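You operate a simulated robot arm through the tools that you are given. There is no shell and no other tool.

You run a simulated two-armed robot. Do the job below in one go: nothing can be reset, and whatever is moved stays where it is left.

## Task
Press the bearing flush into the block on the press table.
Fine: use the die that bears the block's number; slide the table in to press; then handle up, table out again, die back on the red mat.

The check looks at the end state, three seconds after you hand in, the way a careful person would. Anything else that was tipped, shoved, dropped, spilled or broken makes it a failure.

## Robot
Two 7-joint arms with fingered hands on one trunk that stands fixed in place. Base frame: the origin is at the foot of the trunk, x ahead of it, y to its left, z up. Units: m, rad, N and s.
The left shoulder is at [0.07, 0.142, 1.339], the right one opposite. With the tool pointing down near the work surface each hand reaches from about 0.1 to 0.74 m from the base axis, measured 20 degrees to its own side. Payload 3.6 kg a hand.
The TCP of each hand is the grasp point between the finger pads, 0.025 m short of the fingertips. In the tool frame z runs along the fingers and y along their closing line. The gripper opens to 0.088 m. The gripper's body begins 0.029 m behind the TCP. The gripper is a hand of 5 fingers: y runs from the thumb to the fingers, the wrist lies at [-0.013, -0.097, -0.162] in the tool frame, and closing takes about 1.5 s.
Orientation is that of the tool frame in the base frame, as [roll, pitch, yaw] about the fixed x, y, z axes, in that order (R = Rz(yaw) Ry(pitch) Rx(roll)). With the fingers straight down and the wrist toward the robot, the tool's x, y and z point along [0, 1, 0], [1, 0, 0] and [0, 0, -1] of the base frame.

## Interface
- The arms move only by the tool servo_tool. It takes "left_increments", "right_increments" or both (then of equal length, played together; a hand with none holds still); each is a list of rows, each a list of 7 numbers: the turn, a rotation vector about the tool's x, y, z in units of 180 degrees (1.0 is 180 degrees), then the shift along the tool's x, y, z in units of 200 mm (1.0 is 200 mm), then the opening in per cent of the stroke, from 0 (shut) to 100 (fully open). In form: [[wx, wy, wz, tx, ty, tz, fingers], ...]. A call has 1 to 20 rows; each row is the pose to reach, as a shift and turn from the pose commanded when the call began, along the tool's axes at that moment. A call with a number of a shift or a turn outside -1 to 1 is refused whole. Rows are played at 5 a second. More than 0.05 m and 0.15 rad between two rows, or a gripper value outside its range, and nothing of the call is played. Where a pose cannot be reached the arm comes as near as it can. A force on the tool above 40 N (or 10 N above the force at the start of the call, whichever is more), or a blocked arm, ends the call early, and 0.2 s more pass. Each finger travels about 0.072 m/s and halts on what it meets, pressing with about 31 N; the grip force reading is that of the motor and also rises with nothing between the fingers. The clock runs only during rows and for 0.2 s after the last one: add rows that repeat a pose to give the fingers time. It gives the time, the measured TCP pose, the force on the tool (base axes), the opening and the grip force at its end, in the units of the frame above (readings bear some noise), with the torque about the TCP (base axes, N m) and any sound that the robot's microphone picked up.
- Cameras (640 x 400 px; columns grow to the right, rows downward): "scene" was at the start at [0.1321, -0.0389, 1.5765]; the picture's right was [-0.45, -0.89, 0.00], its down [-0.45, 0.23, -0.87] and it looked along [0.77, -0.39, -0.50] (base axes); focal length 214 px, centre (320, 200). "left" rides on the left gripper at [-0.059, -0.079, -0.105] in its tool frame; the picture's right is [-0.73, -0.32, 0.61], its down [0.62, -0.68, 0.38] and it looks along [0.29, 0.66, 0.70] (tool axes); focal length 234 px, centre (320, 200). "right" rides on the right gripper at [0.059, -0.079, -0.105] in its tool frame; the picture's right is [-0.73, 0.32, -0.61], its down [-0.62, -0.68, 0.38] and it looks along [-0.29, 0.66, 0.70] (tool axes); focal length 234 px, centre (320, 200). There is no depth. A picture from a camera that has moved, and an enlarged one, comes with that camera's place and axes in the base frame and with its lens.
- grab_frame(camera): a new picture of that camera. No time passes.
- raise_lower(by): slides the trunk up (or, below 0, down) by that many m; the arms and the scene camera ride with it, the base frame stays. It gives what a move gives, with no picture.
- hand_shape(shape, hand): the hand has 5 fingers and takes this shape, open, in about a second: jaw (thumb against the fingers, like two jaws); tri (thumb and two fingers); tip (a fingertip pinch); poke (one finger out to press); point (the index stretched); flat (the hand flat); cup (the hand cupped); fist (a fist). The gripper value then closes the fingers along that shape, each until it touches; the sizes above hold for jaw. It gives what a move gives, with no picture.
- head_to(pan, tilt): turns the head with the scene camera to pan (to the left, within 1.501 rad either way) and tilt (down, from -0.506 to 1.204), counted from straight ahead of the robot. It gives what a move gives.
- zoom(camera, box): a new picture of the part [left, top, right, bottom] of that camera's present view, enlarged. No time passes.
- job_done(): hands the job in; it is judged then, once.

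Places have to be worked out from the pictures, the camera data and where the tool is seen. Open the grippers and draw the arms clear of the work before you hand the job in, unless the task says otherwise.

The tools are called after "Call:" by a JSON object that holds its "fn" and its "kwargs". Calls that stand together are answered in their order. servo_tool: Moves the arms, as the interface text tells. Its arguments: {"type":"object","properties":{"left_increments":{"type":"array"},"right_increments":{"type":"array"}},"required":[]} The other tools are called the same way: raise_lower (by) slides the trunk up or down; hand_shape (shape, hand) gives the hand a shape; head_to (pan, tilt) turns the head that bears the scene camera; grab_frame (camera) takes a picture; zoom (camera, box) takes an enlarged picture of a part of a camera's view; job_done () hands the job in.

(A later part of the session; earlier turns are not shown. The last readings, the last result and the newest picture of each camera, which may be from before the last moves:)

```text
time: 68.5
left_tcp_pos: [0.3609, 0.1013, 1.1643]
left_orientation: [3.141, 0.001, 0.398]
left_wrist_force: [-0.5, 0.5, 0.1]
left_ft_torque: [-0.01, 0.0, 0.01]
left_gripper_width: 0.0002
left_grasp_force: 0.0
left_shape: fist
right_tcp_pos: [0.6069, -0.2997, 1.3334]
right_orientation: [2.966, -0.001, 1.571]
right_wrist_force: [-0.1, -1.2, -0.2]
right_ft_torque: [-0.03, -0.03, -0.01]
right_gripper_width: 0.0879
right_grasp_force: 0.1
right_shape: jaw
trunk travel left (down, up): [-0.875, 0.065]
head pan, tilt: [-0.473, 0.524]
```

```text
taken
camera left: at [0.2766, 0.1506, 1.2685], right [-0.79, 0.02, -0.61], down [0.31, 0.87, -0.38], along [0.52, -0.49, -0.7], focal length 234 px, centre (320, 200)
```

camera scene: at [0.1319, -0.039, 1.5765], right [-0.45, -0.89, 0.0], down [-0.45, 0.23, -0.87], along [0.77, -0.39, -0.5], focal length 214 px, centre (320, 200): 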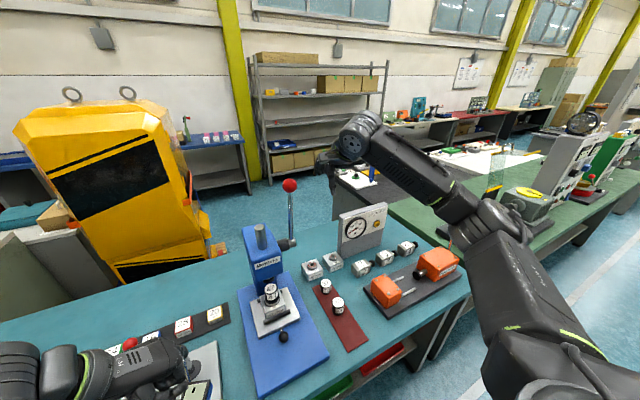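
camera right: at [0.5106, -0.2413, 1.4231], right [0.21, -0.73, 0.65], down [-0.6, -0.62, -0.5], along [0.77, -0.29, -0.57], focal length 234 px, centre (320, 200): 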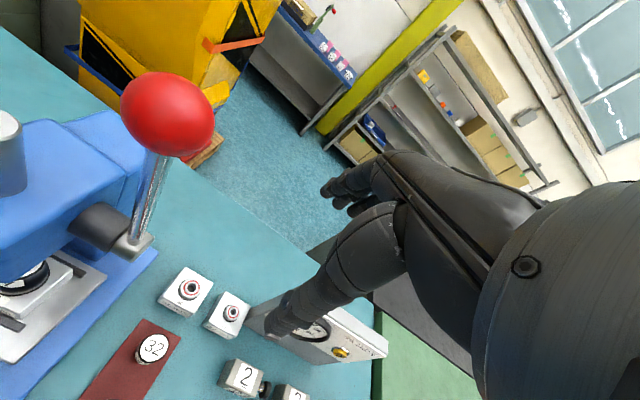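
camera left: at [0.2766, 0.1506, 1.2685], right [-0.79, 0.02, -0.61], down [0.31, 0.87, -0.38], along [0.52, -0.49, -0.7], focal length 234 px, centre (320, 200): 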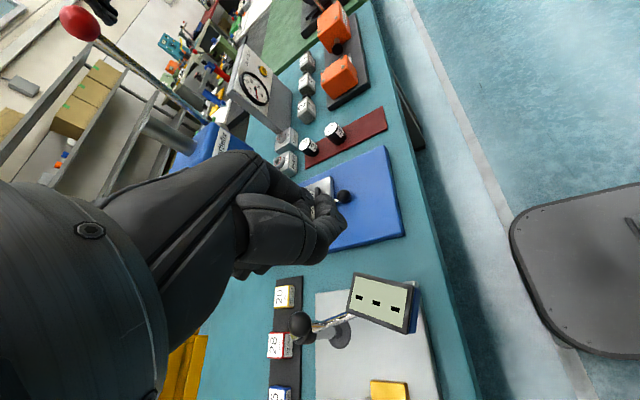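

The right camera confirms the ball lies at tool offset (+0.104, -0.002, 0.000), exactly in line. I slide the open hand sideways over it.

Call:
{"fn": "servo_tool", "kwargs": {"right_increments": [[0, 0, 0, 0.12, 0, 0, 100], [0, 0, 0, 0.24, 0, 0, 100], [0, 0, 0, 0.36, 0, 0, 100], [0, 0, 0, 0.46, 0, 0, 100], [0, 0, 0, 0.52, 0, 0, 100], [0, 0, 0, 0.52, 0, 0, 100]]}}

Call:
{"fn": "grab_frame", "kwargs": {"camera": "right"}}

Call:
{"fn": "zoom", "kwargs": {"camera": "scene", "box": [240, 110, 380, 270]}}

Call:
{"fn": "zoom", "kwargs": {"camera": "left", "box": [40, 0, 200, 140]}}

```text
time: 69.9
left_tcp_pos: [0.3615, 0.099, 1.1647]
left_orientation: [3.141, 0.001, 0.398]
left_wrist_force: [-0.5, 0.0, 0.2]
left_ft_torque: [-0.01, 0.03, 0.0]
left_gripper_width: 0.0
left_grasp_force: 0.2
left_shape: fist
right_tcp_pos: [0.6078, -0.1963, 1.3316]
right_orientation: [2.962, 0.0, 1.569]
right_wrist_force: [-0.2, -0.4, -0.4]
right_ft_torque: [0.0, -0.03, -0.01]
right_gripper_width: 0.0878
right_grasp_force: 0.1
right_shape: jaw
trunk travel left (down, up): [-0.875, 0.065]
head pan, tilt: [-0.473, 0.524]
```

```text
taken
camera right: at [0.5117, -0.1375, 1.4211], right [0.21, -0.73, 0.65], down [-0.6, -0.62, -0.5], along [0.77, -0.29, -0.57], focal length 234 px, centre (320, 200)
```

right: 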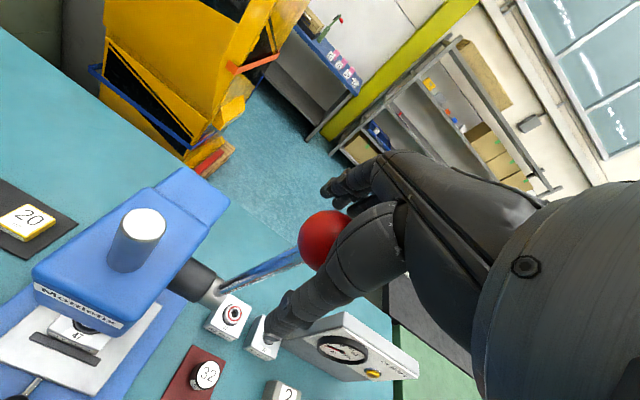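

```text
2.50 times, centred on (310, 190) of scene
camera zoom: at [0.132, -0.0393, 1.5764], right [-0.45, -0.89, 0.0], down [-0.45, 0.23, -0.87], along [0.77, -0.39, -0.5], focal length 536 px, centre (345, 225)
```

zoom: 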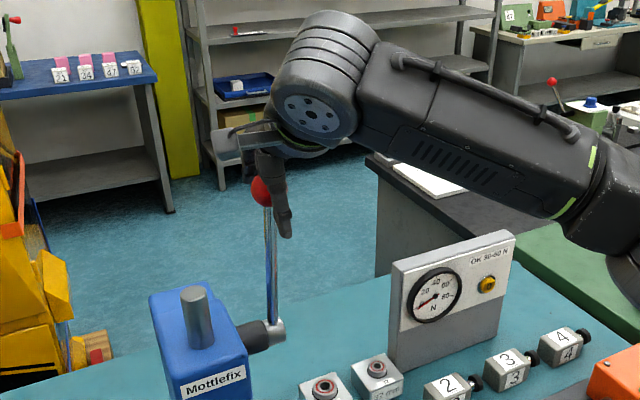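

```text
2.86 times, centred on (120, 70) of left
camera zoom: at [0.2768, 0.1504, 1.2685], right [-0.79, 0.02, -0.61], down [0.31, 0.87, -0.38], along [0.52, -0.49, -0.7], focal length 669 px, centre (891, 571)
```

zoom: 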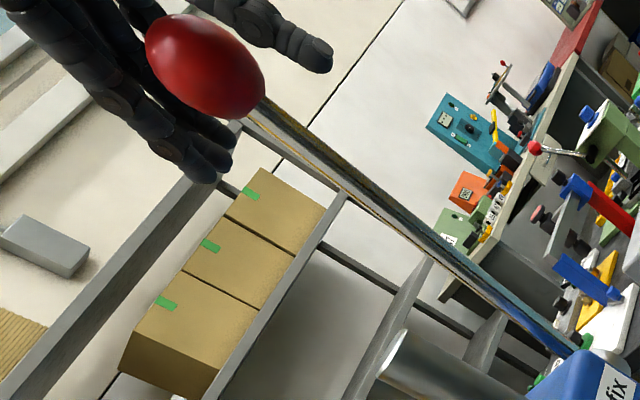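

The ball sits between thumb and fingers with the rod running straight out along the fingers. I close the hand on it.

Call:
{"fn": "servo_tool", "kwargs": {"right_increments": [[0, 0, 0, 0, 0, 0, 80], [0, 0, 0, 0, 0, 0, 65], [0, 0, 0, 0, 0, 0, 55], [0, 0, 0, 0, 0, 0, 45], [0, 0, 0, 0, 0, 0, 35], [0, 0, 0, 0, 0, 0, 20], [0, 0, 0, 0, 0, 0, 0], [0, 0, 0, 0, 0, 0, 0], [0, 0, 0, 0, 0, 0, 0]]}}

Call:
{"fn": "zoom", "kwargs": {"camera": "left", "box": [40, 0, 200, 140]}}

```text
time: 71.9
left_tcp_pos: [0.3611, 0.0999, 1.1636]
left_orientation: [3.141, -0.001, 0.398]
left_wrist_force: [0.3, 0.7, -0.3]
left_ft_torque: [-0.01, -0.01, 0.01]
left_gripper_width: 0.0
left_grasp_force: 0.1
left_shape: fist
right_tcp_pos: [0.6066, -0.1955, 1.33]
right_orientation: [2.97, -0.001, 1.571]
right_wrist_force: [-10.0, 1.7, -19.9]
right_ft_torque: [-0.05, -0.08, 0.0]
right_gripper_width: 0.0206
right_grasp_force: 30.5
right_shape: jaw
trunk travel left (down, up): [-0.875, 0.065]
head pan, tilt: [-0.473, 0.524]
```

```text
2.86 times, centred on (120, 70) of left
camera zoom: at [0.2765, 0.1503, 1.2683], right [-0.79, 0.02, -0.61], down [0.31, 0.87, -0.38], along [0.52, -0.49, -0.7], focal length 669 px, centre (891, 571)
```

zoom: 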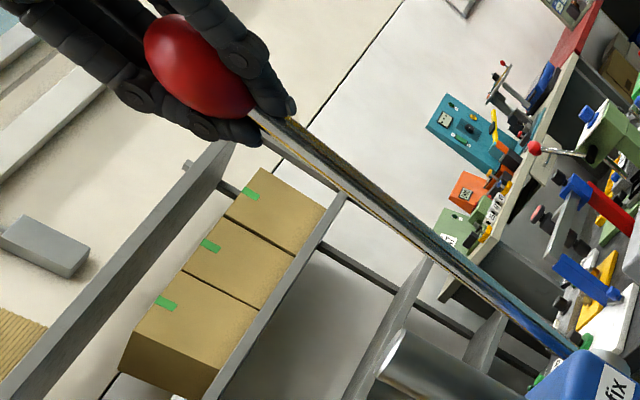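

The hand has caged the ball, fingers closing around its lower half. I begin the pull with a small 6° arc toward the robot to feel the resistance.

Call:
{"fn": "servo_tool", "kwargs": {"right_increments": [[-0.0111, 0, 0, 0, -0.0388, 0.0007, 0], [-0.0222, 0, 0, 0, -0.0776, 0.0027, 0], [-0.0333, 0, 0, 0, -0.1163, 0.0061, 0], [-0.0333, 0, 0, 0, -0.1163, 0.0061, 0]]}}

Call:
{"fn": "zoom", "kwargs": {"camera": "scene", "box": [230, 140, 350, 320]}}

```text
time: 72.9
left_tcp_pos: [0.3635, 0.1003, 1.1639]
left_orientation: [-3.141, 0.001, 0.399]
left_wrist_force: [0.5, -0.1, 0.4]
left_ft_torque: [-0.02, -0.02, 0.0]
left_gripper_width: 0.0
left_grasp_force: 0.1
left_shape: fist
right_tcp_pos: [0.5863, -0.1958, 1.3258]
right_orientation: [2.86, -0.001, 1.572]
right_wrist_force: [3.4, 0.3, -4.5]
right_ft_torque: [-0.03, -0.18, 0.02]
right_gripper_width: 0.0203
right_grasp_force: 31.1
right_shape: jaw
trunk travel left (down, up): [-0.875, 0.065]
head pan, tilt: [-0.473, 0.524]
```

```text
2.22 times, centred on (290, 230) of scene
camera zoom: at [0.1346, -0.0387, 1.5763], right [-0.45, -0.89, 0.0], down [-0.45, 0.23, -0.86], along [0.77, -0.39, -0.5], focal length 477 px, centre (387, 133)
```

zoom: 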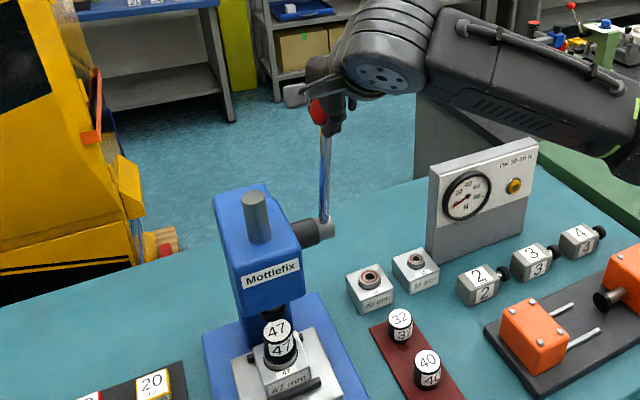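

The lever moves freely (only a few newtons) and I'm on its arc. I continue by 20°, then check the ram.

Call:
{"fn": "servo_tool", "kwargs": {"right_increments": [[-0.0278, 0, 0, 0, -0.097, 0.0042, 0], [-0.0556, 0, 0, 0, -0.1932, 0.0169, 0], [-0.0833, 0, 0, 0, -0.2879, 0.0379, 0], [-0.1111, 0, 0, 0, -0.3805, 0.0671, 0], [-0.1111, 0, 0, 0, -0.3805, 0.0671, 0]]}}

Call:
{"fn": "zoom", "kwargs": {"camera": "scene", "box": [230, 140, 350, 320]}}

```text
time: 74.1
left_tcp_pos: [0.3621, 0.1005, 1.1641]
left_orientation: [-3.141, 0.002, 0.399]
left_wrist_force: [0.5, 0.3, 0.0]
left_ft_torque: [-0.02, 0.0, 0.0]
left_gripper_width: 0.0
left_grasp_force: 0.2
left_shape: fist
right_tcp_pos: [0.5139, -0.1953, 1.2931]
right_orientation: [2.513, -0.001, 1.569]
right_wrist_force: [1.7, 1.3, -5.3]
right_ft_torque: [-0.12, -0.16, -0.02]
right_gripper_width: 0.0207
right_grasp_force: 31.2
right_shape: jaw
trunk travel left (down, up): [-0.875, 0.065]
head pan, tilt: [-0.473, 0.524]
```

```text
2.22 times, centred on (290, 230) of scene
camera zoom: at [0.1336, -0.0384, 1.5762], right [-0.45, -0.89, 0.0], down [-0.45, 0.23, -0.87], along [0.77, -0.39, -0.5], focal length 477 px, centre (387, 133)
```

zoom: 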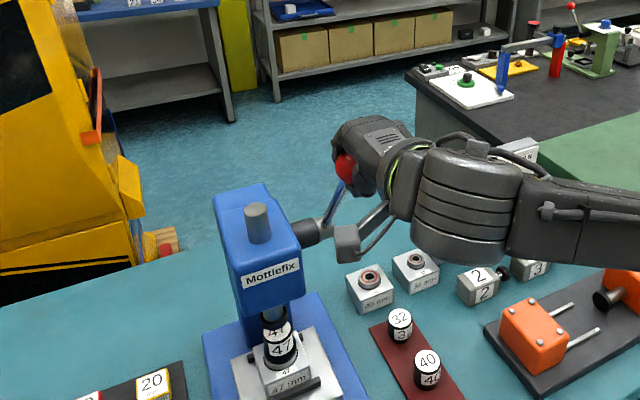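

The ram has come down about 20 mm and lines up with the die. I continue another 20°.

Call:
{"fn": "servo_tool", "kwargs": {"right_increments": [[-0.0278, 0, 0, 0, -0.097, 0.0042, 0], [-0.0556, 0, 0, 0, -0.1932, 0.0169, 0], [-0.0833, 0, 0, 0, -0.2879, 0.0379, 0], [-0.1111, 0, 0, 0, -0.3805, 0.0671, 0], [-0.1111, 0, 0, 0, -0.3805, 0.0671, 0]]}}

Call:
{"fn": "zoom", "kwargs": {"camera": "scene", "box": [240, 210, 320, 320]}}

Call:
{"fn": "grab_frame", "kwargs": {"camera": "scene"}}

```text
time: 75.3
left_tcp_pos: [0.3499, 0.1007, 1.1677]
left_orientation: [3.138, -0.008, 0.398]
left_wrist_force: [-0.5, -0.1, -0.6]
left_ft_torque: [0.02, -0.02, -0.01]
left_gripper_width: 0.0001
left_grasp_force: 0.0
left_shape: fist
right_tcp_pos: [0.4669, -0.1964, 1.2344]
right_orientation: [2.148, 0.0, 1.571]
right_wrist_force: [-28.7, -1.3, 18.6]
right_ft_torque: [-0.12, -0.11, -0.09]
right_gripper_width: 0.0206
right_grasp_force: 31.3
right_shape: jaw
right hand out of reach, approached as far as the arm can: row 2, 3, 4, 5
trunk travel left (down, up): [-0.875, 0.065]
head pan, tilt: [-0.473, 0.524]
```

```text
3.64 times, centred on (280, 265) of scene
camera zoom: at [0.1177, -0.0382, 1.5778], right [-0.46, -0.89, 0.0], down [-0.44, 0.23, -0.87], along [0.78, -0.39, -0.49], focal length 780 px, centre (466, -36)
```

zoom: 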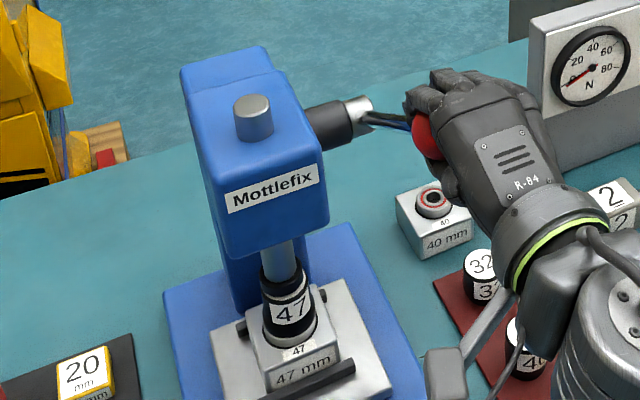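

```text
taken
camera scene: at [0.1177, -0.0382, 1.5778], right [-0.46, -0.89, 0.0], down [-0.44, 0.23, -0.87], along [0.78, -0.39, -0.49], focal length 214 px, centre (320, 200)
```

scene: 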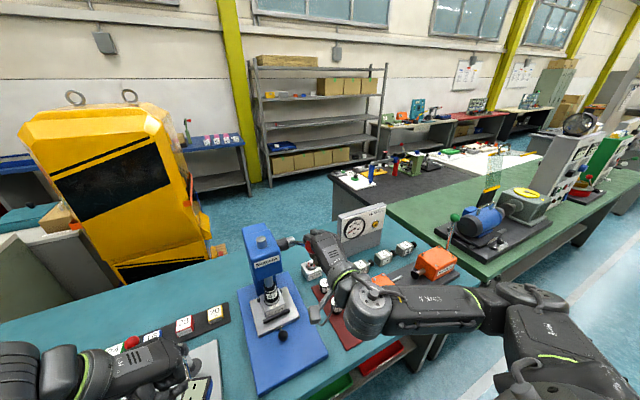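

The ram tip has reached the die, but the arm hit its near-reach limit, with the elbow folded and 34 N radial, hence the trunk leaning slightly. I back the lever off 20° into free reach, then roll the hand about the rod axis to move the wrist outward and gain room.

Call:
{"fn": "servo_tool", "kwargs": {"right_increments": [[0.0278, 0, 0, 0, 0.097, 0.0042, 0], [0.0556, 0, 0, 0, 0.1932, 0.0169, 0], [0.0833, 0, 0, 0, 0.2879, 0.0379, 0], [0.1111, 0, 0, 0, 0.3805, 0.0671, 0], [0.1111, 0, 0, 0, 0.3805, 0.0671, 0]]}}

Call:
{"fn": "zoom", "kwargs": {"camera": "scene", "box": [230, 140, 350, 320]}}

```text
time: 76.5
left_tcp_pos: [0.3543, 0.1018, 1.1674]
left_orientation: [3.138, -0.005, 0.399]
left_wrist_force: [1.9, 0.7, -0.5]
left_ft_torque: [0.0, 0.03, 0.0]
left_gripper_width: 0.0
left_grasp_force: 0.0
left_shape: fist
right_tcp_pos: [0.5248, -0.1957, 1.2887]
right_orientation: [2.502, -0.001, 1.57]
right_wrist_force: [-13.8, 1.0, 21.6]
right_ft_torque: [-0.11, 0.07, -0.04]
right_gripper_width: 0.019
right_grasp_force: 31.2
right_shape: jaw
trunk travel left (down, up): [-0.875, 0.065]
head pan, tilt: [-0.473, 0.524]
```

```text
2.22 times, centred on (290, 230) of scene
camera zoom: at [0.1231, -0.0374, 1.5774], right [-0.45, -0.89, 0.0], down [-0.44, 0.23, -0.87], along [0.77, -0.39, -0.5], focal length 477 px, centre (387, 133)
```

zoom: 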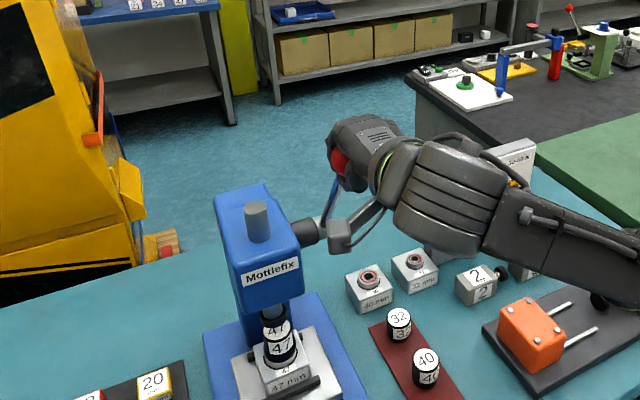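

The clamped pose re-based my command, so the hand sits about 9 mm too far inward and pushes on the ball along the rod. I shift outward 9 mm to relieve it.

Call:
{"fn": "servo_tool", "kwargs": {"right_increments": [[0, 0, 0, 0, 0, -0.015, 0], [0, 0, 0, 0, 0, -0.03, 0], [0, 0, 0, 0, 0, -0.042, 0], [0, 0, 0, 0, 0, -0.042, 0]]}}

```text
time: 77.5
left_tcp_pos: [0.3604, 0.102, 1.1657]
left_orientation: [3.14, -0.002, 0.4]
left_wrist_force: [0.3, -0.2, -0.1]
left_ft_torque: [0.02, -0.01, -0.02]
left_gripper_width: 0.0
left_grasp_force: 0.1
left_shape: fist
right_tcp_pos: [0.5259, -0.196, 1.2904]
right_orientation: [2.512, 0.0, 1.571]
right_wrist_force: [-7.2, 3.1, -1.6]
right_ft_torque: [-0.03, 0.17, 0.03]
right_gripper_width: 0.0185
right_grasp_force: 31.2
right_shape: jaw
trunk travel left (down, up): [-0.875, 0.065]
head pan, tilt: [-0.473, 0.524]
```

Forces are now small. I roll the hand −35° about the rod axis to bring the wrist outward.

Call:
{"fn": "servo_tool", "kwargs": {"right_increments": [[0, 0, -0.039, 0, 0, 0, 0], [0, 0, -0.078, 0, 0, 0, 0], [0, 0, -0.117, 0, 0, 0, 0], [0, 0, -0.156, 0, 0, 0, 0], [0, 0, -0.1944, 0, 0, 0, 0], [0, 0, -0.1944, 0, 0, 0, 0]]}}

Call:
{"fn": "zoom", "kwargs": {"camera": "scene", "box": [230, 140, 350, 320]}}

Call:
{"fn": "grab_frame", "kwargs": {"camera": "right"}}

```text
time: 78.9
left_tcp_pos: [0.3595, 0.1009, 1.1646]
left_orientation: [3.141, 0.0, 0.399]
left_wrist_force: [0.2, 0.1, -0.5]
left_ft_torque: [-0.01, -0.03, 0.0]
left_gripper_width: 0.0
left_grasp_force: 0.1
left_shape: fist
right_tcp_pos: [0.5279, -0.1971, 1.2901]
right_orientation: [2.6, 0.346, 2.084]
right_wrist_force: [0.0, -4.1, 0.3]
right_ft_torque: [-0.05, -0.7, -0.31]
right_gripper_width: 0.0176
right_grasp_force: 31.1
right_shape: jaw
trunk travel left (down, up): [-0.875, 0.065]
head pan, tilt: [-0.473, 0.524]
```

```text
2.22 times, centred on (290, 230) of scene
camera zoom: at [0.1319, -0.0404, 1.5765], right [-0.45, -0.89, 0.0], down [-0.45, 0.23, -0.87], along [0.77, -0.39, -0.5], focal length 477 px, centre (387, 133)
```

zoom: 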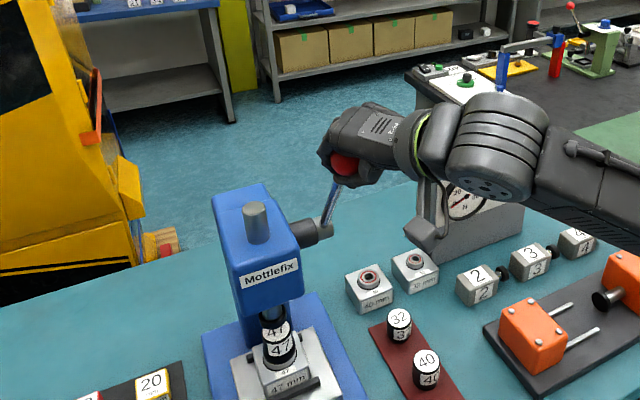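

```text
taken
camera right: at [0.3865, -0.1952, 1.3175], right [0.19, -0.41, 0.89], down [0.06, -0.9, -0.43], along [0.98, 0.14, -0.14], focal length 234 px, centre (320, 200)
```

right: 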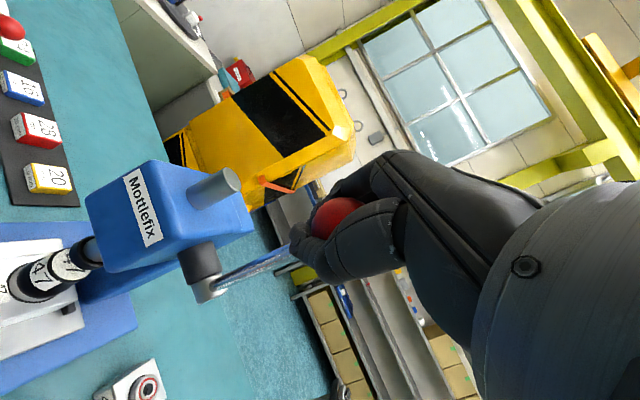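

The hand still cages the ball, with the rod running out between thumb and fingers. I resume the pull by 20° with the rolled hand.

Call:
{"fn": "servo_tool", "kwargs": {"right_increments": [[-0.0228, -0.0159, 0, 0.0534, -0.0763, 0.0041, 0], [-0.0455, -0.0319, 0, 0.1063, -0.1519, 0.0162, 0], [-0.0683, -0.0478, 0, 0.1585, -0.2263, 0.0364, 0], [-0.091, -0.0637, 0, 0.2094, -0.2991, 0.0644, 0], [-0.091, -0.0637, 0, 0.2094, -0.2991, 0.0644, 0]]}}

Call:
{"fn": "zoom", "kwargs": {"camera": "scene", "box": [240, 190, 340, 310]}}

```text
time: 80.1
left_tcp_pos: [0.358, 0.0991, 1.165]
left_orientation: [-3.141, -0.002, 0.398]
left_wrist_force: [-1.1, 0.0, -0.3]
left_ft_torque: [0.03, -0.01, -0.02]
left_gripper_width: 0.0
left_grasp_force: 0.1
left_shape: fist
right_tcp_pos: [0.4723, -0.1982, 1.237]
right_orientation: [2.254, 0.497, 1.942]
right_wrist_force: [-6.9, -6.4, 8.1]
right_ft_torque: [0.02, -0.85, -0.18]
right_gripper_width: 0.0184
right_grasp_force: 30.6
right_shape: jaw
trunk travel left (down, up): [-0.875, 0.065]
head pan, tilt: [-0.473, 0.524]
```

```text
3.33 times, centred on (290, 250) of scene
camera zoom: at [0.128, -0.0408, 1.5768], right [-0.45, -0.89, 0.0], down [-0.44, 0.23, -0.87], along [0.77, -0.39, -0.5], focal length 715 px, centre (420, 33)
```

zoom: 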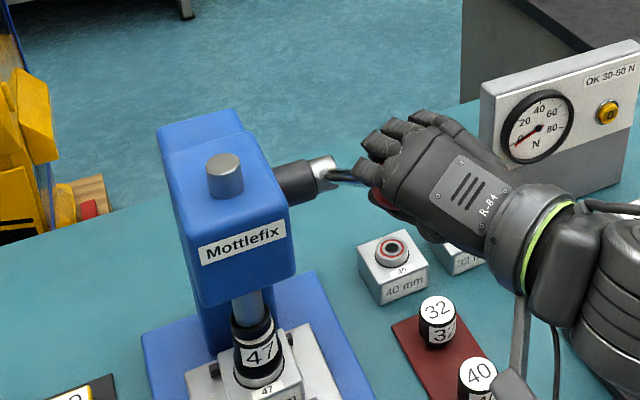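

This is all within reach now, with only light forces, and the ram is about on the die. I continue by 10° in finer steps and watch the tangential load.

Call:
{"fn": "servo_tool", "kwargs": {"right_increments": [[-0.0114, -0.008, 0, 0.0267, -0.0381, 0.001, 0], [-0.0228, -0.0159, 0, 0.0534, -0.0763, 0.0041, 0], [-0.0341, -0.0239, 0, 0.0799, -0.1141, 0.0091, 0], [-0.0455, -0.0319, 0, 0.1063, -0.1519, 0.0162, 0], [-0.0455, -0.0319, 0, 0.1063, -0.1519, 0.0162, 0]]}}

Call:
{"fn": "zoom", "kwargs": {"camera": "scene", "box": [240, 210, 320, 320]}}

```text
time: 81.3
left_tcp_pos: [0.3583, 0.0987, 1.1648]
left_orientation: [3.141, -0.004, 0.398]
left_wrist_force: [-0.4, -0.1, 0.1]
left_ft_torque: [-0.03, 0.0, 0.03]
left_gripper_width: 0.0
left_grasp_force: 0.2
left_shape: fist
right_tcp_pos: [0.4541, -0.1975, 1.2029]
right_orientation: [2.062, 0.551, 1.845]
right_wrist_force: [-10.3, -8.6, 7.3]
right_ft_torque: [0.05, -0.89, -0.2]
right_gripper_width: 0.0188
right_grasp_force: 30.9
right_shape: jaw
trunk travel left (down, up): [-0.875, 0.065]
head pan, tilt: [-0.473, 0.524]
```

```text
3.64 times, centred on (280, 265) of scene
camera zoom: at [0.1269, -0.0418, 1.5766], right [-0.46, -0.89, 0.0], down [-0.44, 0.23, -0.87], along [0.77, -0.39, -0.5], focal length 780 px, centre (466, -36)
```

zoom: 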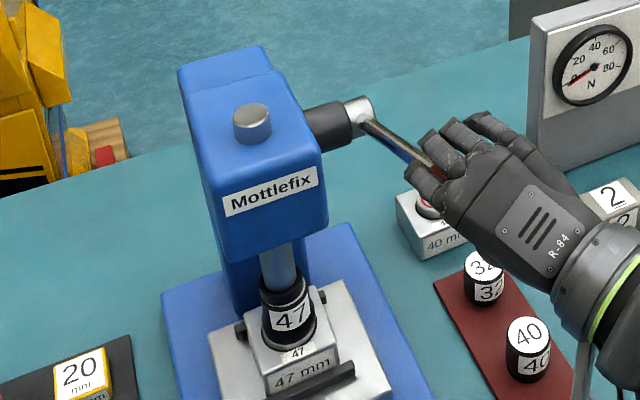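

The forces are still light at 65°. I continue 10° more, easing outward a few millimetres to reduce the radial force.

Call:
{"fn": "servo_tool", "kwargs": {"right_increments": [[-0.0114, -0.008, 0, 0.0267, -0.0381, -0.008, 0], [-0.0228, -0.0159, 0, 0.0534, -0.0763, -0.012, 0], [-0.0341, -0.0239, 0, 0.0799, -0.1141, -0.01, 0], [-0.0455, -0.0319, 0, 0.1063, -0.1519, -0.0038, 0], [-0.0455, -0.0319, 0, 0.1063, -0.1519, -0.0038, 0]]}}

Call:
{"fn": "zoom", "kwargs": {"camera": "scene", "box": [240, 210, 320, 320]}}

```text
time: 82.5
left_tcp_pos: [0.3595, 0.0984, 1.1656]
left_orientation: [-3.139, -0.002, 0.398]
left_wrist_force: [-0.1, 0.6, 0.2]
left_ft_torque: [0.0, -0.01, -0.02]
left_gripper_width: 0.0
left_grasp_force: 0.1
left_shape: fist
right_tcp_pos: [0.442, -0.1987, 1.1711]
right_orientation: [1.856, 0.588, 1.731]
right_wrist_force: [7.0, -12.3, 30.3]
right_ft_torque: [0.14, -0.74, -0.62]
right_gripper_width: 0.0177
right_grasp_force: 31.5
right_shape: jaw
trunk travel left (down, up): [-0.875, 0.065]
head pan, tilt: [-0.473, 0.524]
```

```text
3.64 times, centred on (280, 265) of scene
camera zoom: at [0.1298, -0.0419, 1.5768], right [-0.45, -0.89, 0.0], down [-0.44, 0.23, -0.87], along [0.77, -0.39, -0.5], focal length 780 px, centre (466, -36)
```

zoom: 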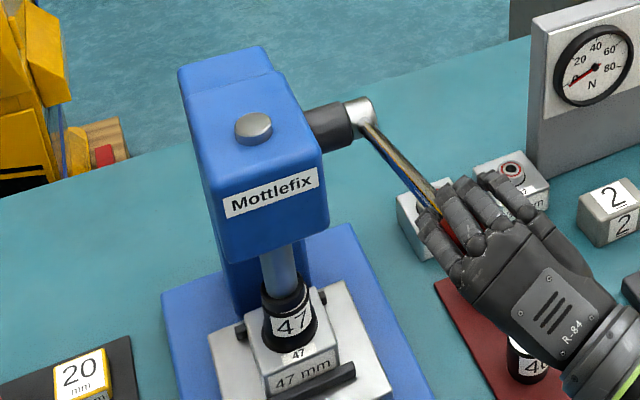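

Resistance has risen to about 31 N tangential, and the die has moved down with the bearing entering the block. I continue in small steps.

Call:
{"fn": "servo_tool", "kwargs": {"right_increments": [[-0.0057, -0.004, 0, 0.0134, -0.0191, 0.0003, 0], [-0.0114, -0.008, 0, 0.0267, -0.0381, 0.001, 0], [-0.0171, -0.012, 0, 0.0401, -0.0572, 0.0023, 0], [-0.0228, -0.0159, 0, 0.0534, -0.0763, 0.0041, 0], [-0.0228, -0.0159, 0, 0.0534, -0.0763, 0.0041, 0]]}}

Call:
{"fn": "zoom", "kwargs": {"camera": "scene", "box": [240, 210, 320, 320]}}

```text
time: 82.9
left_tcp_pos: [0.3598, 0.0999, 1.1648]
left_orientation: [3.141, -0.003, 0.397]
left_wrist_force: [-0.6, 0.4, -1.0]
left_ft_torque: [0.04, -0.03, 0.0]
left_gripper_width: 0.0
left_grasp_force: 0.2
left_shape: fist
right_tcp_pos: [0.441, -0.1999, 1.1708]
right_orientation: [1.829, 0.596, 1.714]
right_wrist_force: [9.9, -10.5, 25.6]
right_ft_torque: [0.16, -0.46, -0.68]
right_gripper_width: 0.0172
right_grasp_force: 31.4
right_shape: jaw
trunk travel left (down, up): [-0.875, 0.065]
head pan, tilt: [-0.473, 0.524]
stopped in row 2 (right hand): the force on the tool passed its limit at 46 N (the readings are from after the stop); the commanded pose is now the measured one
```

```text
3.64 times, centred on (280, 265) of scene
camera zoom: at [0.1301, -0.0406, 1.5765], right [-0.45, -0.89, 0.0], down [-0.44, 0.23, -0.87], along [0.77, -0.39, -0.5], focal length 780 px, centre (466, -36)
```

zoom: 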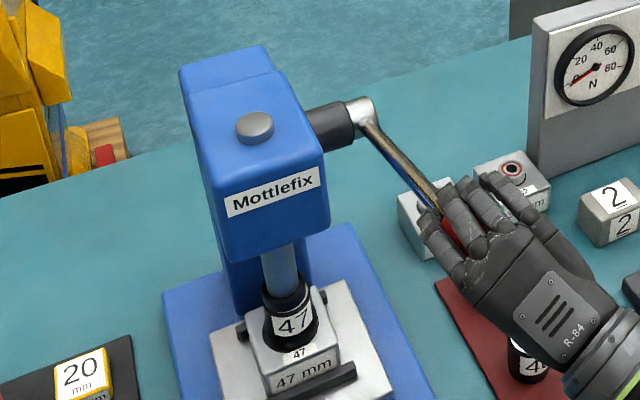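

The force limit stopped that call. I zoom in to see whether the bearing is already flush.

Call:
{"fn": "zoom", "kwargs": {"camera": "scene", "box": [255, 270, 300, 310]}}

Call:
{"fn": "grab_frame", "kwargs": {"camera": "right"}}

Call:
{"fn": "grab_frame", "kwargs": {"camera": "left"}}

```text
10.00 times, centred on (278, 290) of scene
camera zoom: at [0.1301, -0.0406, 1.5765], right [-0.45, -0.89, 0.0], down [-0.44, 0.23, -0.87], along [0.77, -0.39, -0.5], focal length 2145 px, centre (745, -700)
```

zoom: 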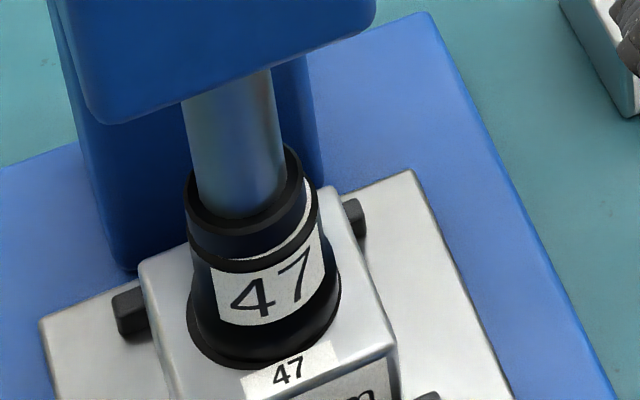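

```text
taken
camera right: at [0.3184, -0.1959, 1.0968], right [-0.45, -0.41, 0.79], down [0.33, -0.9, -0.28], along [0.83, 0.14, 0.54], focal length 234 px, centre (320, 200)
```

right: 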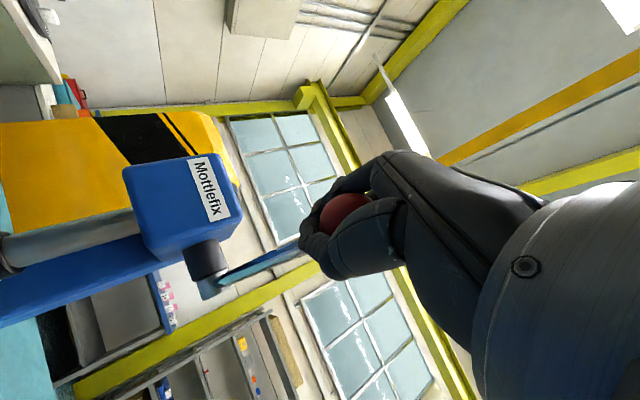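

```text
taken
camera left: at [0.2753, 0.1494, 1.2689], right [-0.79, 0.02, -0.61], down [0.31, 0.87, -0.38], along [0.52, -0.49, -0.7], focal length 234 px, centre (320, 200)
```

left: 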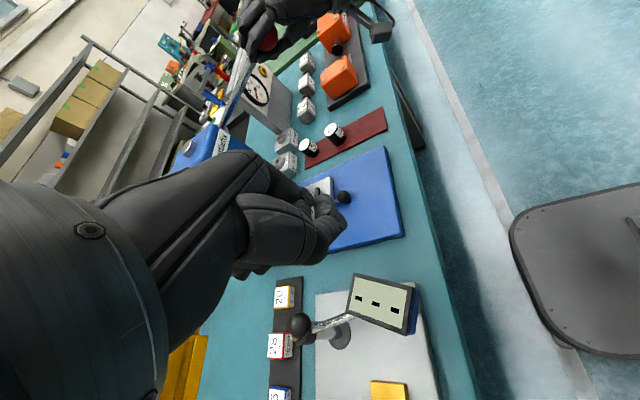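

The die now sits right at the block's face with no bearing side visible. I push once more to be sure the bearing has bottomed out.

Call:
{"fn": "servo_tool", "kwargs": {"right_increments": [[-0.0057, -0.004, 0, 0.0134, -0.0191, 0.0003, 0], [-0.0114, -0.008, 0, 0.0267, -0.0381, 0.001, 0], [-0.0171, -0.012, 0, 0.0401, -0.0572, 0.0023, 0]]}}

Call:
{"fn": "zoom", "kwargs": {"camera": "scene", "box": [255, 270, 300, 310]}}

```text
time: 83.3
left_tcp_pos: [0.3608, 0.0998, 1.1653]
left_orientation: [3.141, -0.001, 0.399]
left_wrist_force: [0.7, -0.2, 0.5]
left_ft_torque: [0.0, -0.04, 0.01]
left_gripper_width: 0.0001
left_grasp_force: 0.1
left_shape: fist
right_tcp_pos: [0.441, -0.1979, 1.1711]
right_orientation: [1.804, 0.599, 1.697]
right_wrist_force: [10.9, -9.2, 23.7]
right_ft_torque: [0.13, -0.34, -0.62]
right_gripper_width: 0.0169
right_grasp_force: 31.2
right_shape: jaw
trunk travel left (down, up): [-0.875, 0.065]
head pan, tilt: [-0.473, 0.524]
stopped in row 1 (right hand): the force on the tool passed its limit at 43 N (the readings are from after the stop); the commanded pose is now the measured one
```

```text
10.00 times, centred on (278, 290) of scene
camera zoom: at [0.131, -0.04, 1.5764], right [-0.45, -0.89, 0.0], down [-0.45, 0.23, -0.87], along [0.77, -0.39, -0.5], focal length 2145 px, centre (745, -700)
```

zoom: 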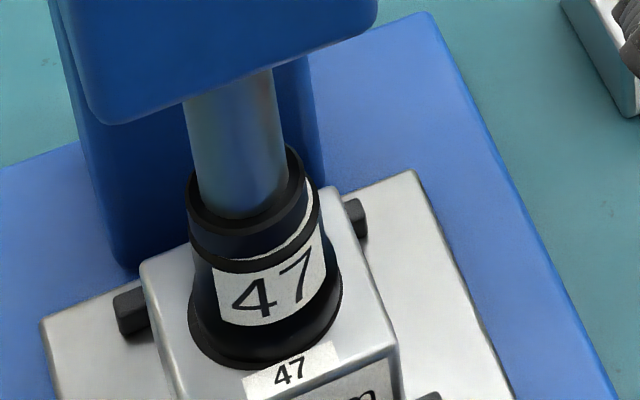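

The lever no longer moves at all at 43–46 N, so the bearing has bottomed out. Now I raise the handle by reversing the arc, 20° at a time.

Call:
{"fn": "servo_tool", "kwargs": {"right_increments": [[0.0228, 0.0159, 0, -0.0534, 0.0763, 0.0041, 0], [0.0478, 0.0335, 0, -0.1063, 0.1519, 0.0162, 0], [0.0728, 0.051, 0, -0.1585, 0.2263, 0.0364, 0], [0.0978, 0.0685, 0, -0.2094, 0.2991, 0.0644, 0], [0.0978, 0.0685, 0, -0.2094, 0.2991, 0.0644, 0]]}}

Call:
{"fn": "zoom", "kwargs": {"camera": "scene", "box": [240, 190, 340, 310]}}

```text
time: 84.5
left_tcp_pos: [0.3631, 0.1011, 1.1639]
left_orientation: [3.141, 0.003, 0.399]
left_wrist_force: [-0.8, 0.7, -0.6]
left_ft_torque: [0.0, -0.03, -0.01]
left_gripper_width: 0.0
left_grasp_force: 0.0
left_shape: fist
right_tcp_pos: [0.4733, -0.1975, 1.2374]
right_orientation: [2.244, 0.501, 1.934]
right_wrist_force: [5.8, -1.4, -3.6]
right_ft_torque: [-0.07, -0.54, -0.18]
right_gripper_width: 0.0177
right_grasp_force: 30.8
right_shape: jaw
trunk travel left (down, up): [-0.875, 0.065]
head pan, tilt: [-0.473, 0.524]
```

```text
3.33 times, centred on (290, 250) of scene
camera zoom: at [0.135, -0.0396, 1.5762], right [-0.45, -0.89, 0.0], down [-0.45, 0.23, -0.86], along [0.77, -0.39, -0.5], focal length 715 px, centre (420, 33)
```

zoom: 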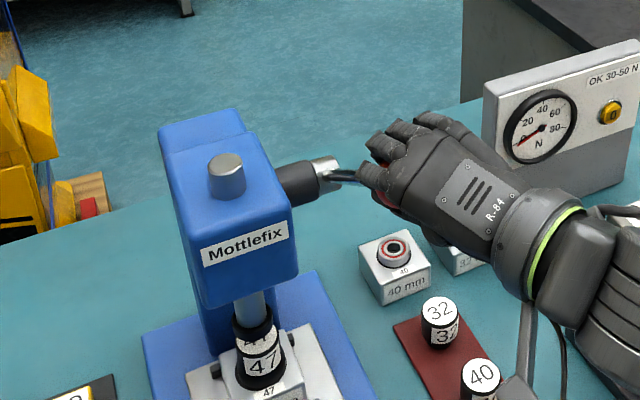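

The ram is lifting off and the die stays in place. I continue another 20° up.

Call:
{"fn": "servo_tool", "kwargs": {"right_increments": [[0.0228, 0.0159, 0, -0.0534, 0.0763, 0.0041, 0], [0.0478, 0.0335, 0, -0.1063, 0.1519, 0.0162, 0], [0.0716, 0.0501, 0, -0.1585, 0.2263, 0.0364, 0], [0.096, 0.0672, 0, -0.2094, 0.2991, 0.0644, 0], [0.096, 0.0672, 0, -0.2094, 0.2991, 0.0644, 0]]}}

Call:
{"fn": "servo_tool", "kwargs": {"right_increments": [[0.0228, 0.0159, 0, -0.0534, 0.0763, 0.0041, 0], [0.0455, 0.0319, 0, -0.1063, 0.1519, 0.0162, 0], [0.0683, 0.0478, 0, -0.1585, 0.2263, 0.0364, 0], [0.091, 0.0637, 0, -0.2094, 0.2991, 0.0644, 0], [0.091, 0.0637, 0, -0.2094, 0.2991, 0.0644, 0]]}}

Call:
{"fn": "zoom", "kwargs": {"camera": "scene", "box": [230, 140, 350, 320]}}

```text
time: 85.7
left_tcp_pos: [0.3663, 0.0998, 1.163]
left_orientation: [-3.14, 0.003, 0.4]
left_wrist_force: [0.1, 1.1, -0.4]
left_ft_torque: [-0.01, 0.01, 0.01]
left_gripper_width: 0.0
left_grasp_force: 0.1
left_shape: fist
right_tcp_pos: [0.5257, -0.1981, 1.2882]
right_orientation: [2.611, 0.34, 2.086]
right_wrist_force: [9.1, 0.3, -16.5]
right_ft_torque: [-0.07, -0.46, -0.09]
right_gripper_width: 0.0173
right_grasp_force: 31.1
right_shape: jaw
trunk travel left (down, up): [-0.875, 0.065]
head pan, tilt: [-0.473, 0.524]
```

```text
time: 86.9
left_tcp_pos: [0.3675, 0.1009, 1.1619]
left_orientation: [-3.139, 0.005, 0.401]
left_wrist_force: [-0.3, 1.0, -0.3]
left_ft_torque: [-0.01, 0.01, -0.01]
left_gripper_width: 0.0
left_grasp_force: 0.1
left_shape: fist
right_tcp_pos: [0.5932, -0.1971, 1.3189]
right_orientation: [2.918, 0.154, 2.164]
right_wrist_force: [4.7, 3.8, -36.3]
right_ft_torque: [-0.14, -0.34, -0.05]
right_gripper_width: 0.0172
right_grasp_force: 30.6
right_shape: jaw
trunk travel left (down, up): [-0.875, 0.065]
head pan, tilt: [-0.473, 0.524]
```

```text
2.22 times, centred on (290, 230) of scene
camera zoom: at [0.1412, -0.0399, 1.5754], right [-0.45, -0.89, 0.0], down [-0.45, 0.23, -0.86], along [0.77, -0.39, -0.51], focal length 477 px, centre (387, 133)
```

zoom: 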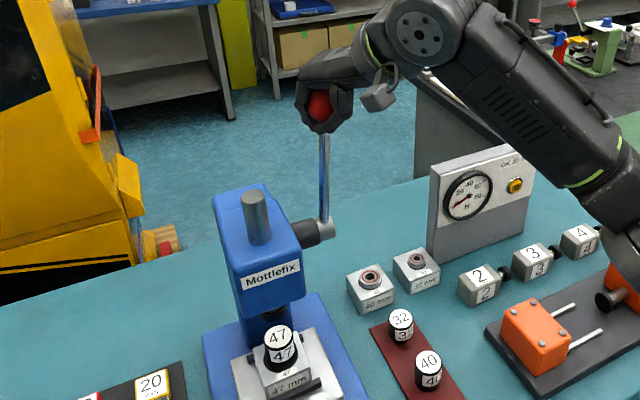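

The ram is up and the handle is at about 14°. The hand is pulling outward on the ball (36 N), so I ease 7 mm inward and then finish the last 4–5°.

Call:
{"fn": "servo_tool", "kwargs": {"right_increments": [[0, 0, 0, 0, 0, 0.018, 0], [0, 0, 0, 0, 0, 0.035, 0], [0.0114, 0.008, 0, -0.0267, 0.0381, 0.036, 0], [0.02, 0.014, 0, -0.047, 0.067, 0.038, 0], [0.02, 0.014, 0, -0.047, 0.067, 0.038, 0]]}}

Call:
{"fn": "zoom", "kwargs": {"camera": "scene", "box": [230, 140, 350, 320]}}

```text
time: 88.1
left_tcp_pos: [0.3615, 0.1003, 1.1642]
left_orientation: [3.141, 0.001, 0.399]
left_wrist_force: [0.0, 0.0, -1.2]
left_ft_torque: [0.0, 0.0, -0.03]
left_gripper_width: 0.0
left_grasp_force: 0.0
left_shape: fist
right_tcp_pos: [0.6032, -0.1961, 1.3206]
right_orientation: [2.976, 0.114, 2.172]
right_wrist_force: [-7.8, 3.1, -23.2]
right_ft_torque: [0.01, -0.49, -0.01]
right_gripper_width: 0.017
right_grasp_force: 31.2
right_shape: jaw
trunk travel left (down, up): [-0.875, 0.065]
head pan, tilt: [-0.473, 0.524]
```

```text
2.22 times, centred on (290, 230) of scene
camera zoom: at [0.1327, -0.0387, 1.5763], right [-0.45, -0.89, 0.0], down [-0.45, 0.23, -0.87], along [0.77, -0.39, -0.5], focal length 477 px, centre (387, 133)
```

zoom: 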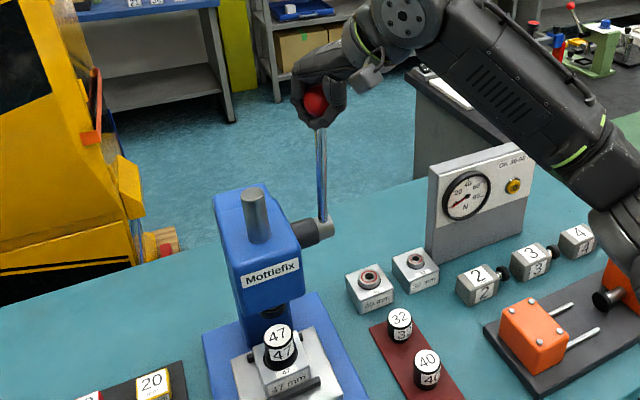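

The handle is at about 11.5°, close to its 10.2° rest. I nudge 2° more, then open the hand.

Call:
{"fn": "servo_tool", "kwargs": {"right_increments": [[0, 0, 0, -0.012, 0.017, 0.01, 0], [0, 0, 0, -0.0214, 0.0305, 0.015, 0], [0, 0, 0, -0.0214, 0.0305, 0.015, 0]]}}

Call:
{"fn": "servo_tool", "kwargs": {"right_increments": [[0, 0, 0, 0, 0, 0, 30], [0, 0, 0, 0, 0, 0, 45], [0, 0, 0, 0, 0, 0, 60], [0, 0, 0, 0, 0, 0, 75], [0, 0, 0, 0, 0, 0, 90], [0, 0, 0, 0, 0, 0, 100], [0, 0, 0, 0, 0, 0, 100], [0, 0, 0, 0, 0, 0, 100]]}}

Call:
{"fn": "zoom", "kwargs": {"camera": "scene", "box": [230, 140, 350, 320]}}

Call:
{"fn": "grab_frame", "kwargs": {"camera": "right"}}

Call:
{"fn": "zoom", "kwargs": {"camera": "left", "box": [40, 0, 200, 140]}}

```text
time: 88.8
left_tcp_pos: [0.3585, 0.1014, 1.1661]
left_orientation: [3.141, -0.003, 0.396]
left_wrist_force: [-0.3, 0.0, -0.3]
left_ft_torque: [0.0, 0.02, -0.02]
left_gripper_width: 0.0001
left_grasp_force: 0.0
left_shape: fist
right_tcp_pos: [0.6062, -0.1969, 1.321]
right_orientation: [2.98, 0.113, 2.176]
right_wrist_force: [-19.6, 4.9, -11.8]
right_ft_torque: [0.18, -0.42, -0.01]
right_gripper_width: 0.0182
right_grasp_force: 30.7
right_shape: jaw
trunk travel left (down, up): [-0.875, 0.065]
head pan, tilt: [-0.473, 0.524]
stopped in row 3 (right hand): the force on the tool passed its limit at 40 N (the readings are from after the stop); the commanded pose is now the measured one
```

```text
time: 90.6
left_tcp_pos: [0.3608, 0.101, 1.1641]
left_orientation: [3.142, 0.001, 0.401]
left_wrist_force: [-1.1, 0.7, -0.1]
left_ft_torque: [0.01, 0.02, 0.0]
left_gripper_width: 0.0
left_grasp_force: 0.1
left_shape: fist
right_tcp_pos: [0.6116, -0.1966, 1.318]
right_orientation: [2.977, 0.114, 2.174]
right_wrist_force: [-0.5, -0.2, 0.2]
right_ft_torque: [0.01, 0.01, 0.01]
right_gripper_width: 0.0876
right_grasp_force: 0.1
right_shape: jaw
trunk travel left (down, up): [-0.875, 0.065]
head pan, tilt: [-0.473, 0.524]
```

```text
2.22 times, centred on (290, 230) of scene
camera zoom: at [0.1326, -0.039, 1.5764], right [-0.45, -0.89, 0.0], down [-0.45, 0.23, -0.87], along [0.77, -0.39, -0.5], focal length 477 px, centre (387, 133)
```

zoom: 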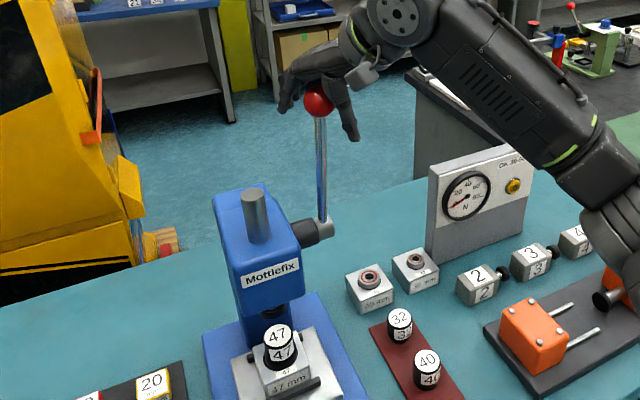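

```text
taken
camera right: at [0.4952, -0.1942, 1.4021], right [0.55, -0.41, 0.73], down [-0.12, -0.9, -0.41], along [0.83, 0.14, -0.54], focal length 234 px, centre (320, 200)
```

right: 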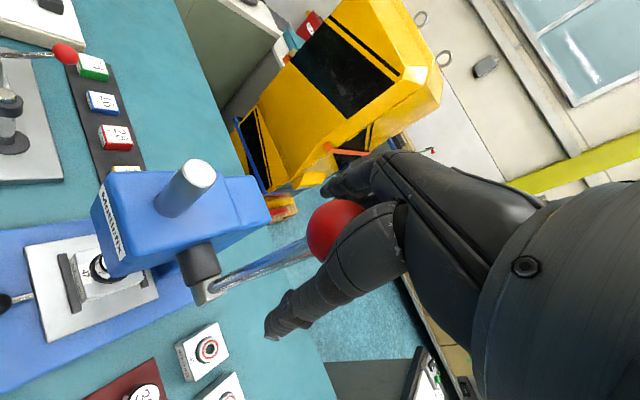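

```text
2.86 times, centred on (120, 70) of left
camera zoom: at [0.2773, 0.1506, 1.2684], right [-0.79, 0.02, -0.61], down [0.31, 0.87, -0.38], along [0.52, -0.49, -0.7], focal length 669 px, centre (891, 571)
```

zoom: 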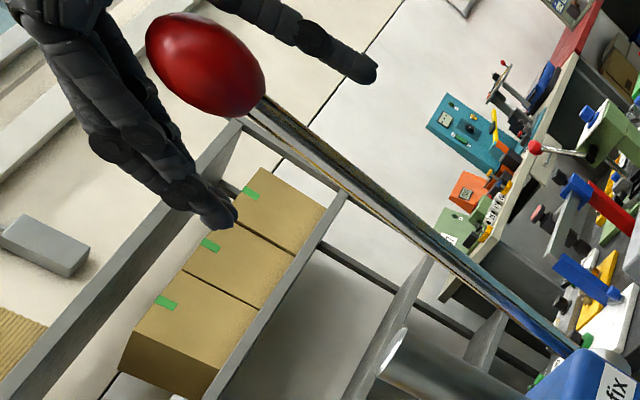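

The handle is back at its original rest position, in the same place as in the earlier picture, and the hand is open. I withdraw upward along the rod axis.

Call:
{"fn": "servo_tool", "kwargs": {"right_increments": [[0, 0, 0, 0, 0, -0.1, 100], [0, 0, 0, 0, 0, -0.2, 100], [0, 0, 0, 0, 0, -0.3, 100], [0, 0, 0, 0, 0, -0.4, 100], [0, 0, 0, 0, 0, -0.5, 100], [0, 0, 0, 0, 0, -0.5, 100]]}}

Call:
{"fn": "zoom", "kwargs": {"camera": "scene", "box": [240, 120, 400, 320]}}

```text
time: 92.0
left_tcp_pos: [0.3611, 0.1017, 1.1638]
left_orientation: [-3.141, 0.0, 0.399]
left_wrist_force: [0.8, -0.5, 0.4]
left_ft_torque: [-0.01, -0.06, 0.0]
left_gripper_width: 0.0
left_grasp_force: 0.0
left_shape: fist
right_tcp_pos: [0.5907, -0.1977, 1.4156]
right_orientation: [2.979, 0.113, 2.173]
right_wrist_force: [-0.4, 0.7, 0.0]
right_ft_torque: [-0.01, 0.01, -0.01]
right_gripper_width: 0.0875
right_grasp_force: 0.1
right_shape: jaw
trunk travel left (down, up): [-0.875, 0.065]
head pan, tilt: [-0.473, 0.524]
```

```text
2.00 times, centred on (320, 220) of scene
camera zoom: at [0.1326, -0.039, 1.5764], right [-0.45, -0.89, 0.0], down [-0.45, 0.23, -0.87], along [0.77, -0.39, -0.5], focal length 429 px, centre (320, 160)
```

zoom: 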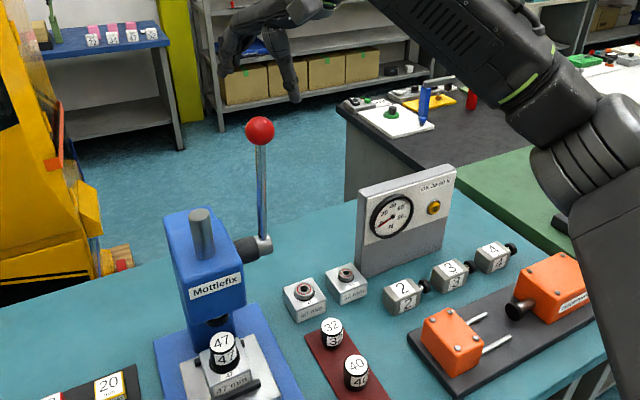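

The handle stands clear at rest. I level the hand and draw back from the press, then turn to yaw ≈ 3.4 for the knob again.

Call:
{"fn": "servo_tool", "kwargs": {"right_increments": [[0, 0, 0, 0.09, -0.13, -0.035, 100], [0.013, 0.009, 0, 0.18, -0.26, -0.07, 100], [0.026, 0.018, 0, 0.27, -0.39, -0.1, 100], [0.039, 0.027, 0, 0.36, -0.51, -0.13, 100], [0.0519, 0.0363, 0, 0.42, -0.602, -0.15, 100], [0.0519, 0.0363, 0, 0.42, -0.602, -0.15, 100]]}}

Call:
{"fn": "servo_tool", "kwargs": {"right_increments": [[0, 0, -0.0431, 0.013, -0.018, 0.067, 100], [0, 0, -0.0862, 0.026, -0.036, 0.133, 100], [0, 0, -0.1293, 0.038, -0.055, 0.2, 100], [0, 0, -0.1724, 0.051, -0.073, 0.267, 100], [0, 0, -0.2156, 0.063, -0.091, 0.333, 100], [0, 0, -0.2587, 0.076, -0.109, 0.4, 100], [0, 0, -0.3018, 0.089, -0.128, 0.467, 100], [0, 0, -0.3449, 0.101, -0.146, 0.533, 100], [0, 0, -0.388, 0.114, -0.164, 0.6, 100], [0, 0, -0.388, 0.114, -0.164, 0.6, 100]]}}

Call:
{"fn": "hand_shape", "kwargs": {"hand": "right", "shape": "tip"}}

Call:
{"fn": "grab_frame", "kwargs": {"camera": "scene"}}

Call:
{"fn": "grab_frame", "kwargs": {"camera": "right"}}

```text
time: 93.4
left_tcp_pos: [0.3616, 0.1025, 1.1642]
left_orientation: [3.141, 0.001, 0.399]
left_wrist_force: [-1.1, -0.5, -0.4]
left_ft_torque: [0.01, -0.02, -0.03]
left_gripper_width: 0.0
left_grasp_force: 0.1
left_shape: fist
right_tcp_pos: [0.4432, -0.1965, 1.4173]
right_orientation: [-3.139, 0.001, 2.182]
right_wrist_force: [-0.7, -0.1, 0.7]
right_ft_torque: [-0.02, 0.0, 0.03]
right_gripper_width: 0.0877
right_grasp_force: 0.2
right_shape: jaw
trunk travel left (down, up): [-0.875, 0.065]
head pan, tilt: [-0.473, 0.524]
```

```text
time: 95.6
left_tcp_pos: [0.3626, 0.1011, 1.1639]
left_orientation: [3.141, 0.001, 0.399]
left_wrist_force: [-0.2, -0.6, -1.0]
left_ft_torque: [-0.03, -0.01, -0.03]
left_gripper_width: 0.0001
left_grasp_force: 0.1
left_shape: fist
right_tcp_pos: [0.4022, -0.1985, 1.2979]
right_orientation: [3.14, -0.001, -2.882]
right_wrist_force: [0.1, -0.4, -0.1]
right_ft_torque: [0.0, -0.01, -0.01]
right_gripper_width: 0.0877
right_grasp_force: 0.1
right_shape: jaw
trunk travel left (down, up): [-0.875, 0.065]
head pan, tilt: [-0.473, 0.524]
```

```text
time: 96.5
left_tcp_pos: [0.3613, 0.1006, 1.165]
left_orientation: [3.141, 0.001, 0.399]
left_wrist_force: [-0.3, 0.3, -0.8]
left_ft_torque: [0.01, 0.03, -0.01]
left_gripper_width: 0.0
left_grasp_force: 0.0
left_shape: fist
right_tcp_pos: [0.4023, -0.1967, 1.2987]
right_orientation: [-3.141, 0.0, -2.881]
right_wrist_force: [0.6, -0.1, -0.2]
right_ft_torque: [-0.01, 0.01, 0.02]
right_gripper_width: 0.0878
right_grasp_force: 0.1
right_shape: tip
trunk travel left (down, up): [-0.875, 0.065]
head pan, tilt: [-0.473, 0.524]
```

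```text
taken
camera scene: at [0.1322, -0.0388, 1.5764], right [-0.45, -0.89, 0.0], down [-0.45, 0.23, -0.87], along [0.77, -0.39, -0.5], focal length 214 px, centre (320, 200)
```

scene: 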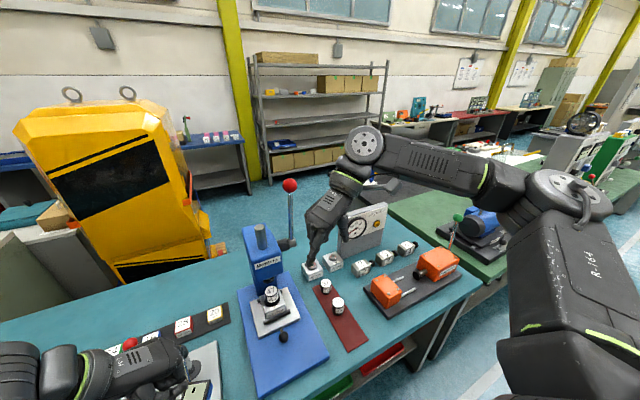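

```text
taken
camera right: at [0.3657, -0.2893, 1.4028], right [0.62, 0.5, 0.61], down [0.78, -0.5, -0.38], along [0.11, 0.71, -0.7], focal length 234 px, centre (320, 200)
```

right: 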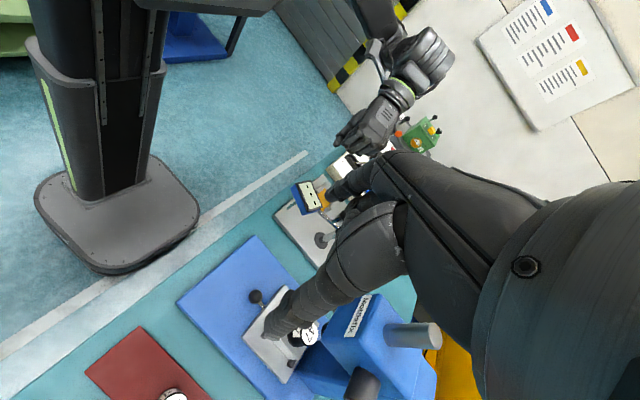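

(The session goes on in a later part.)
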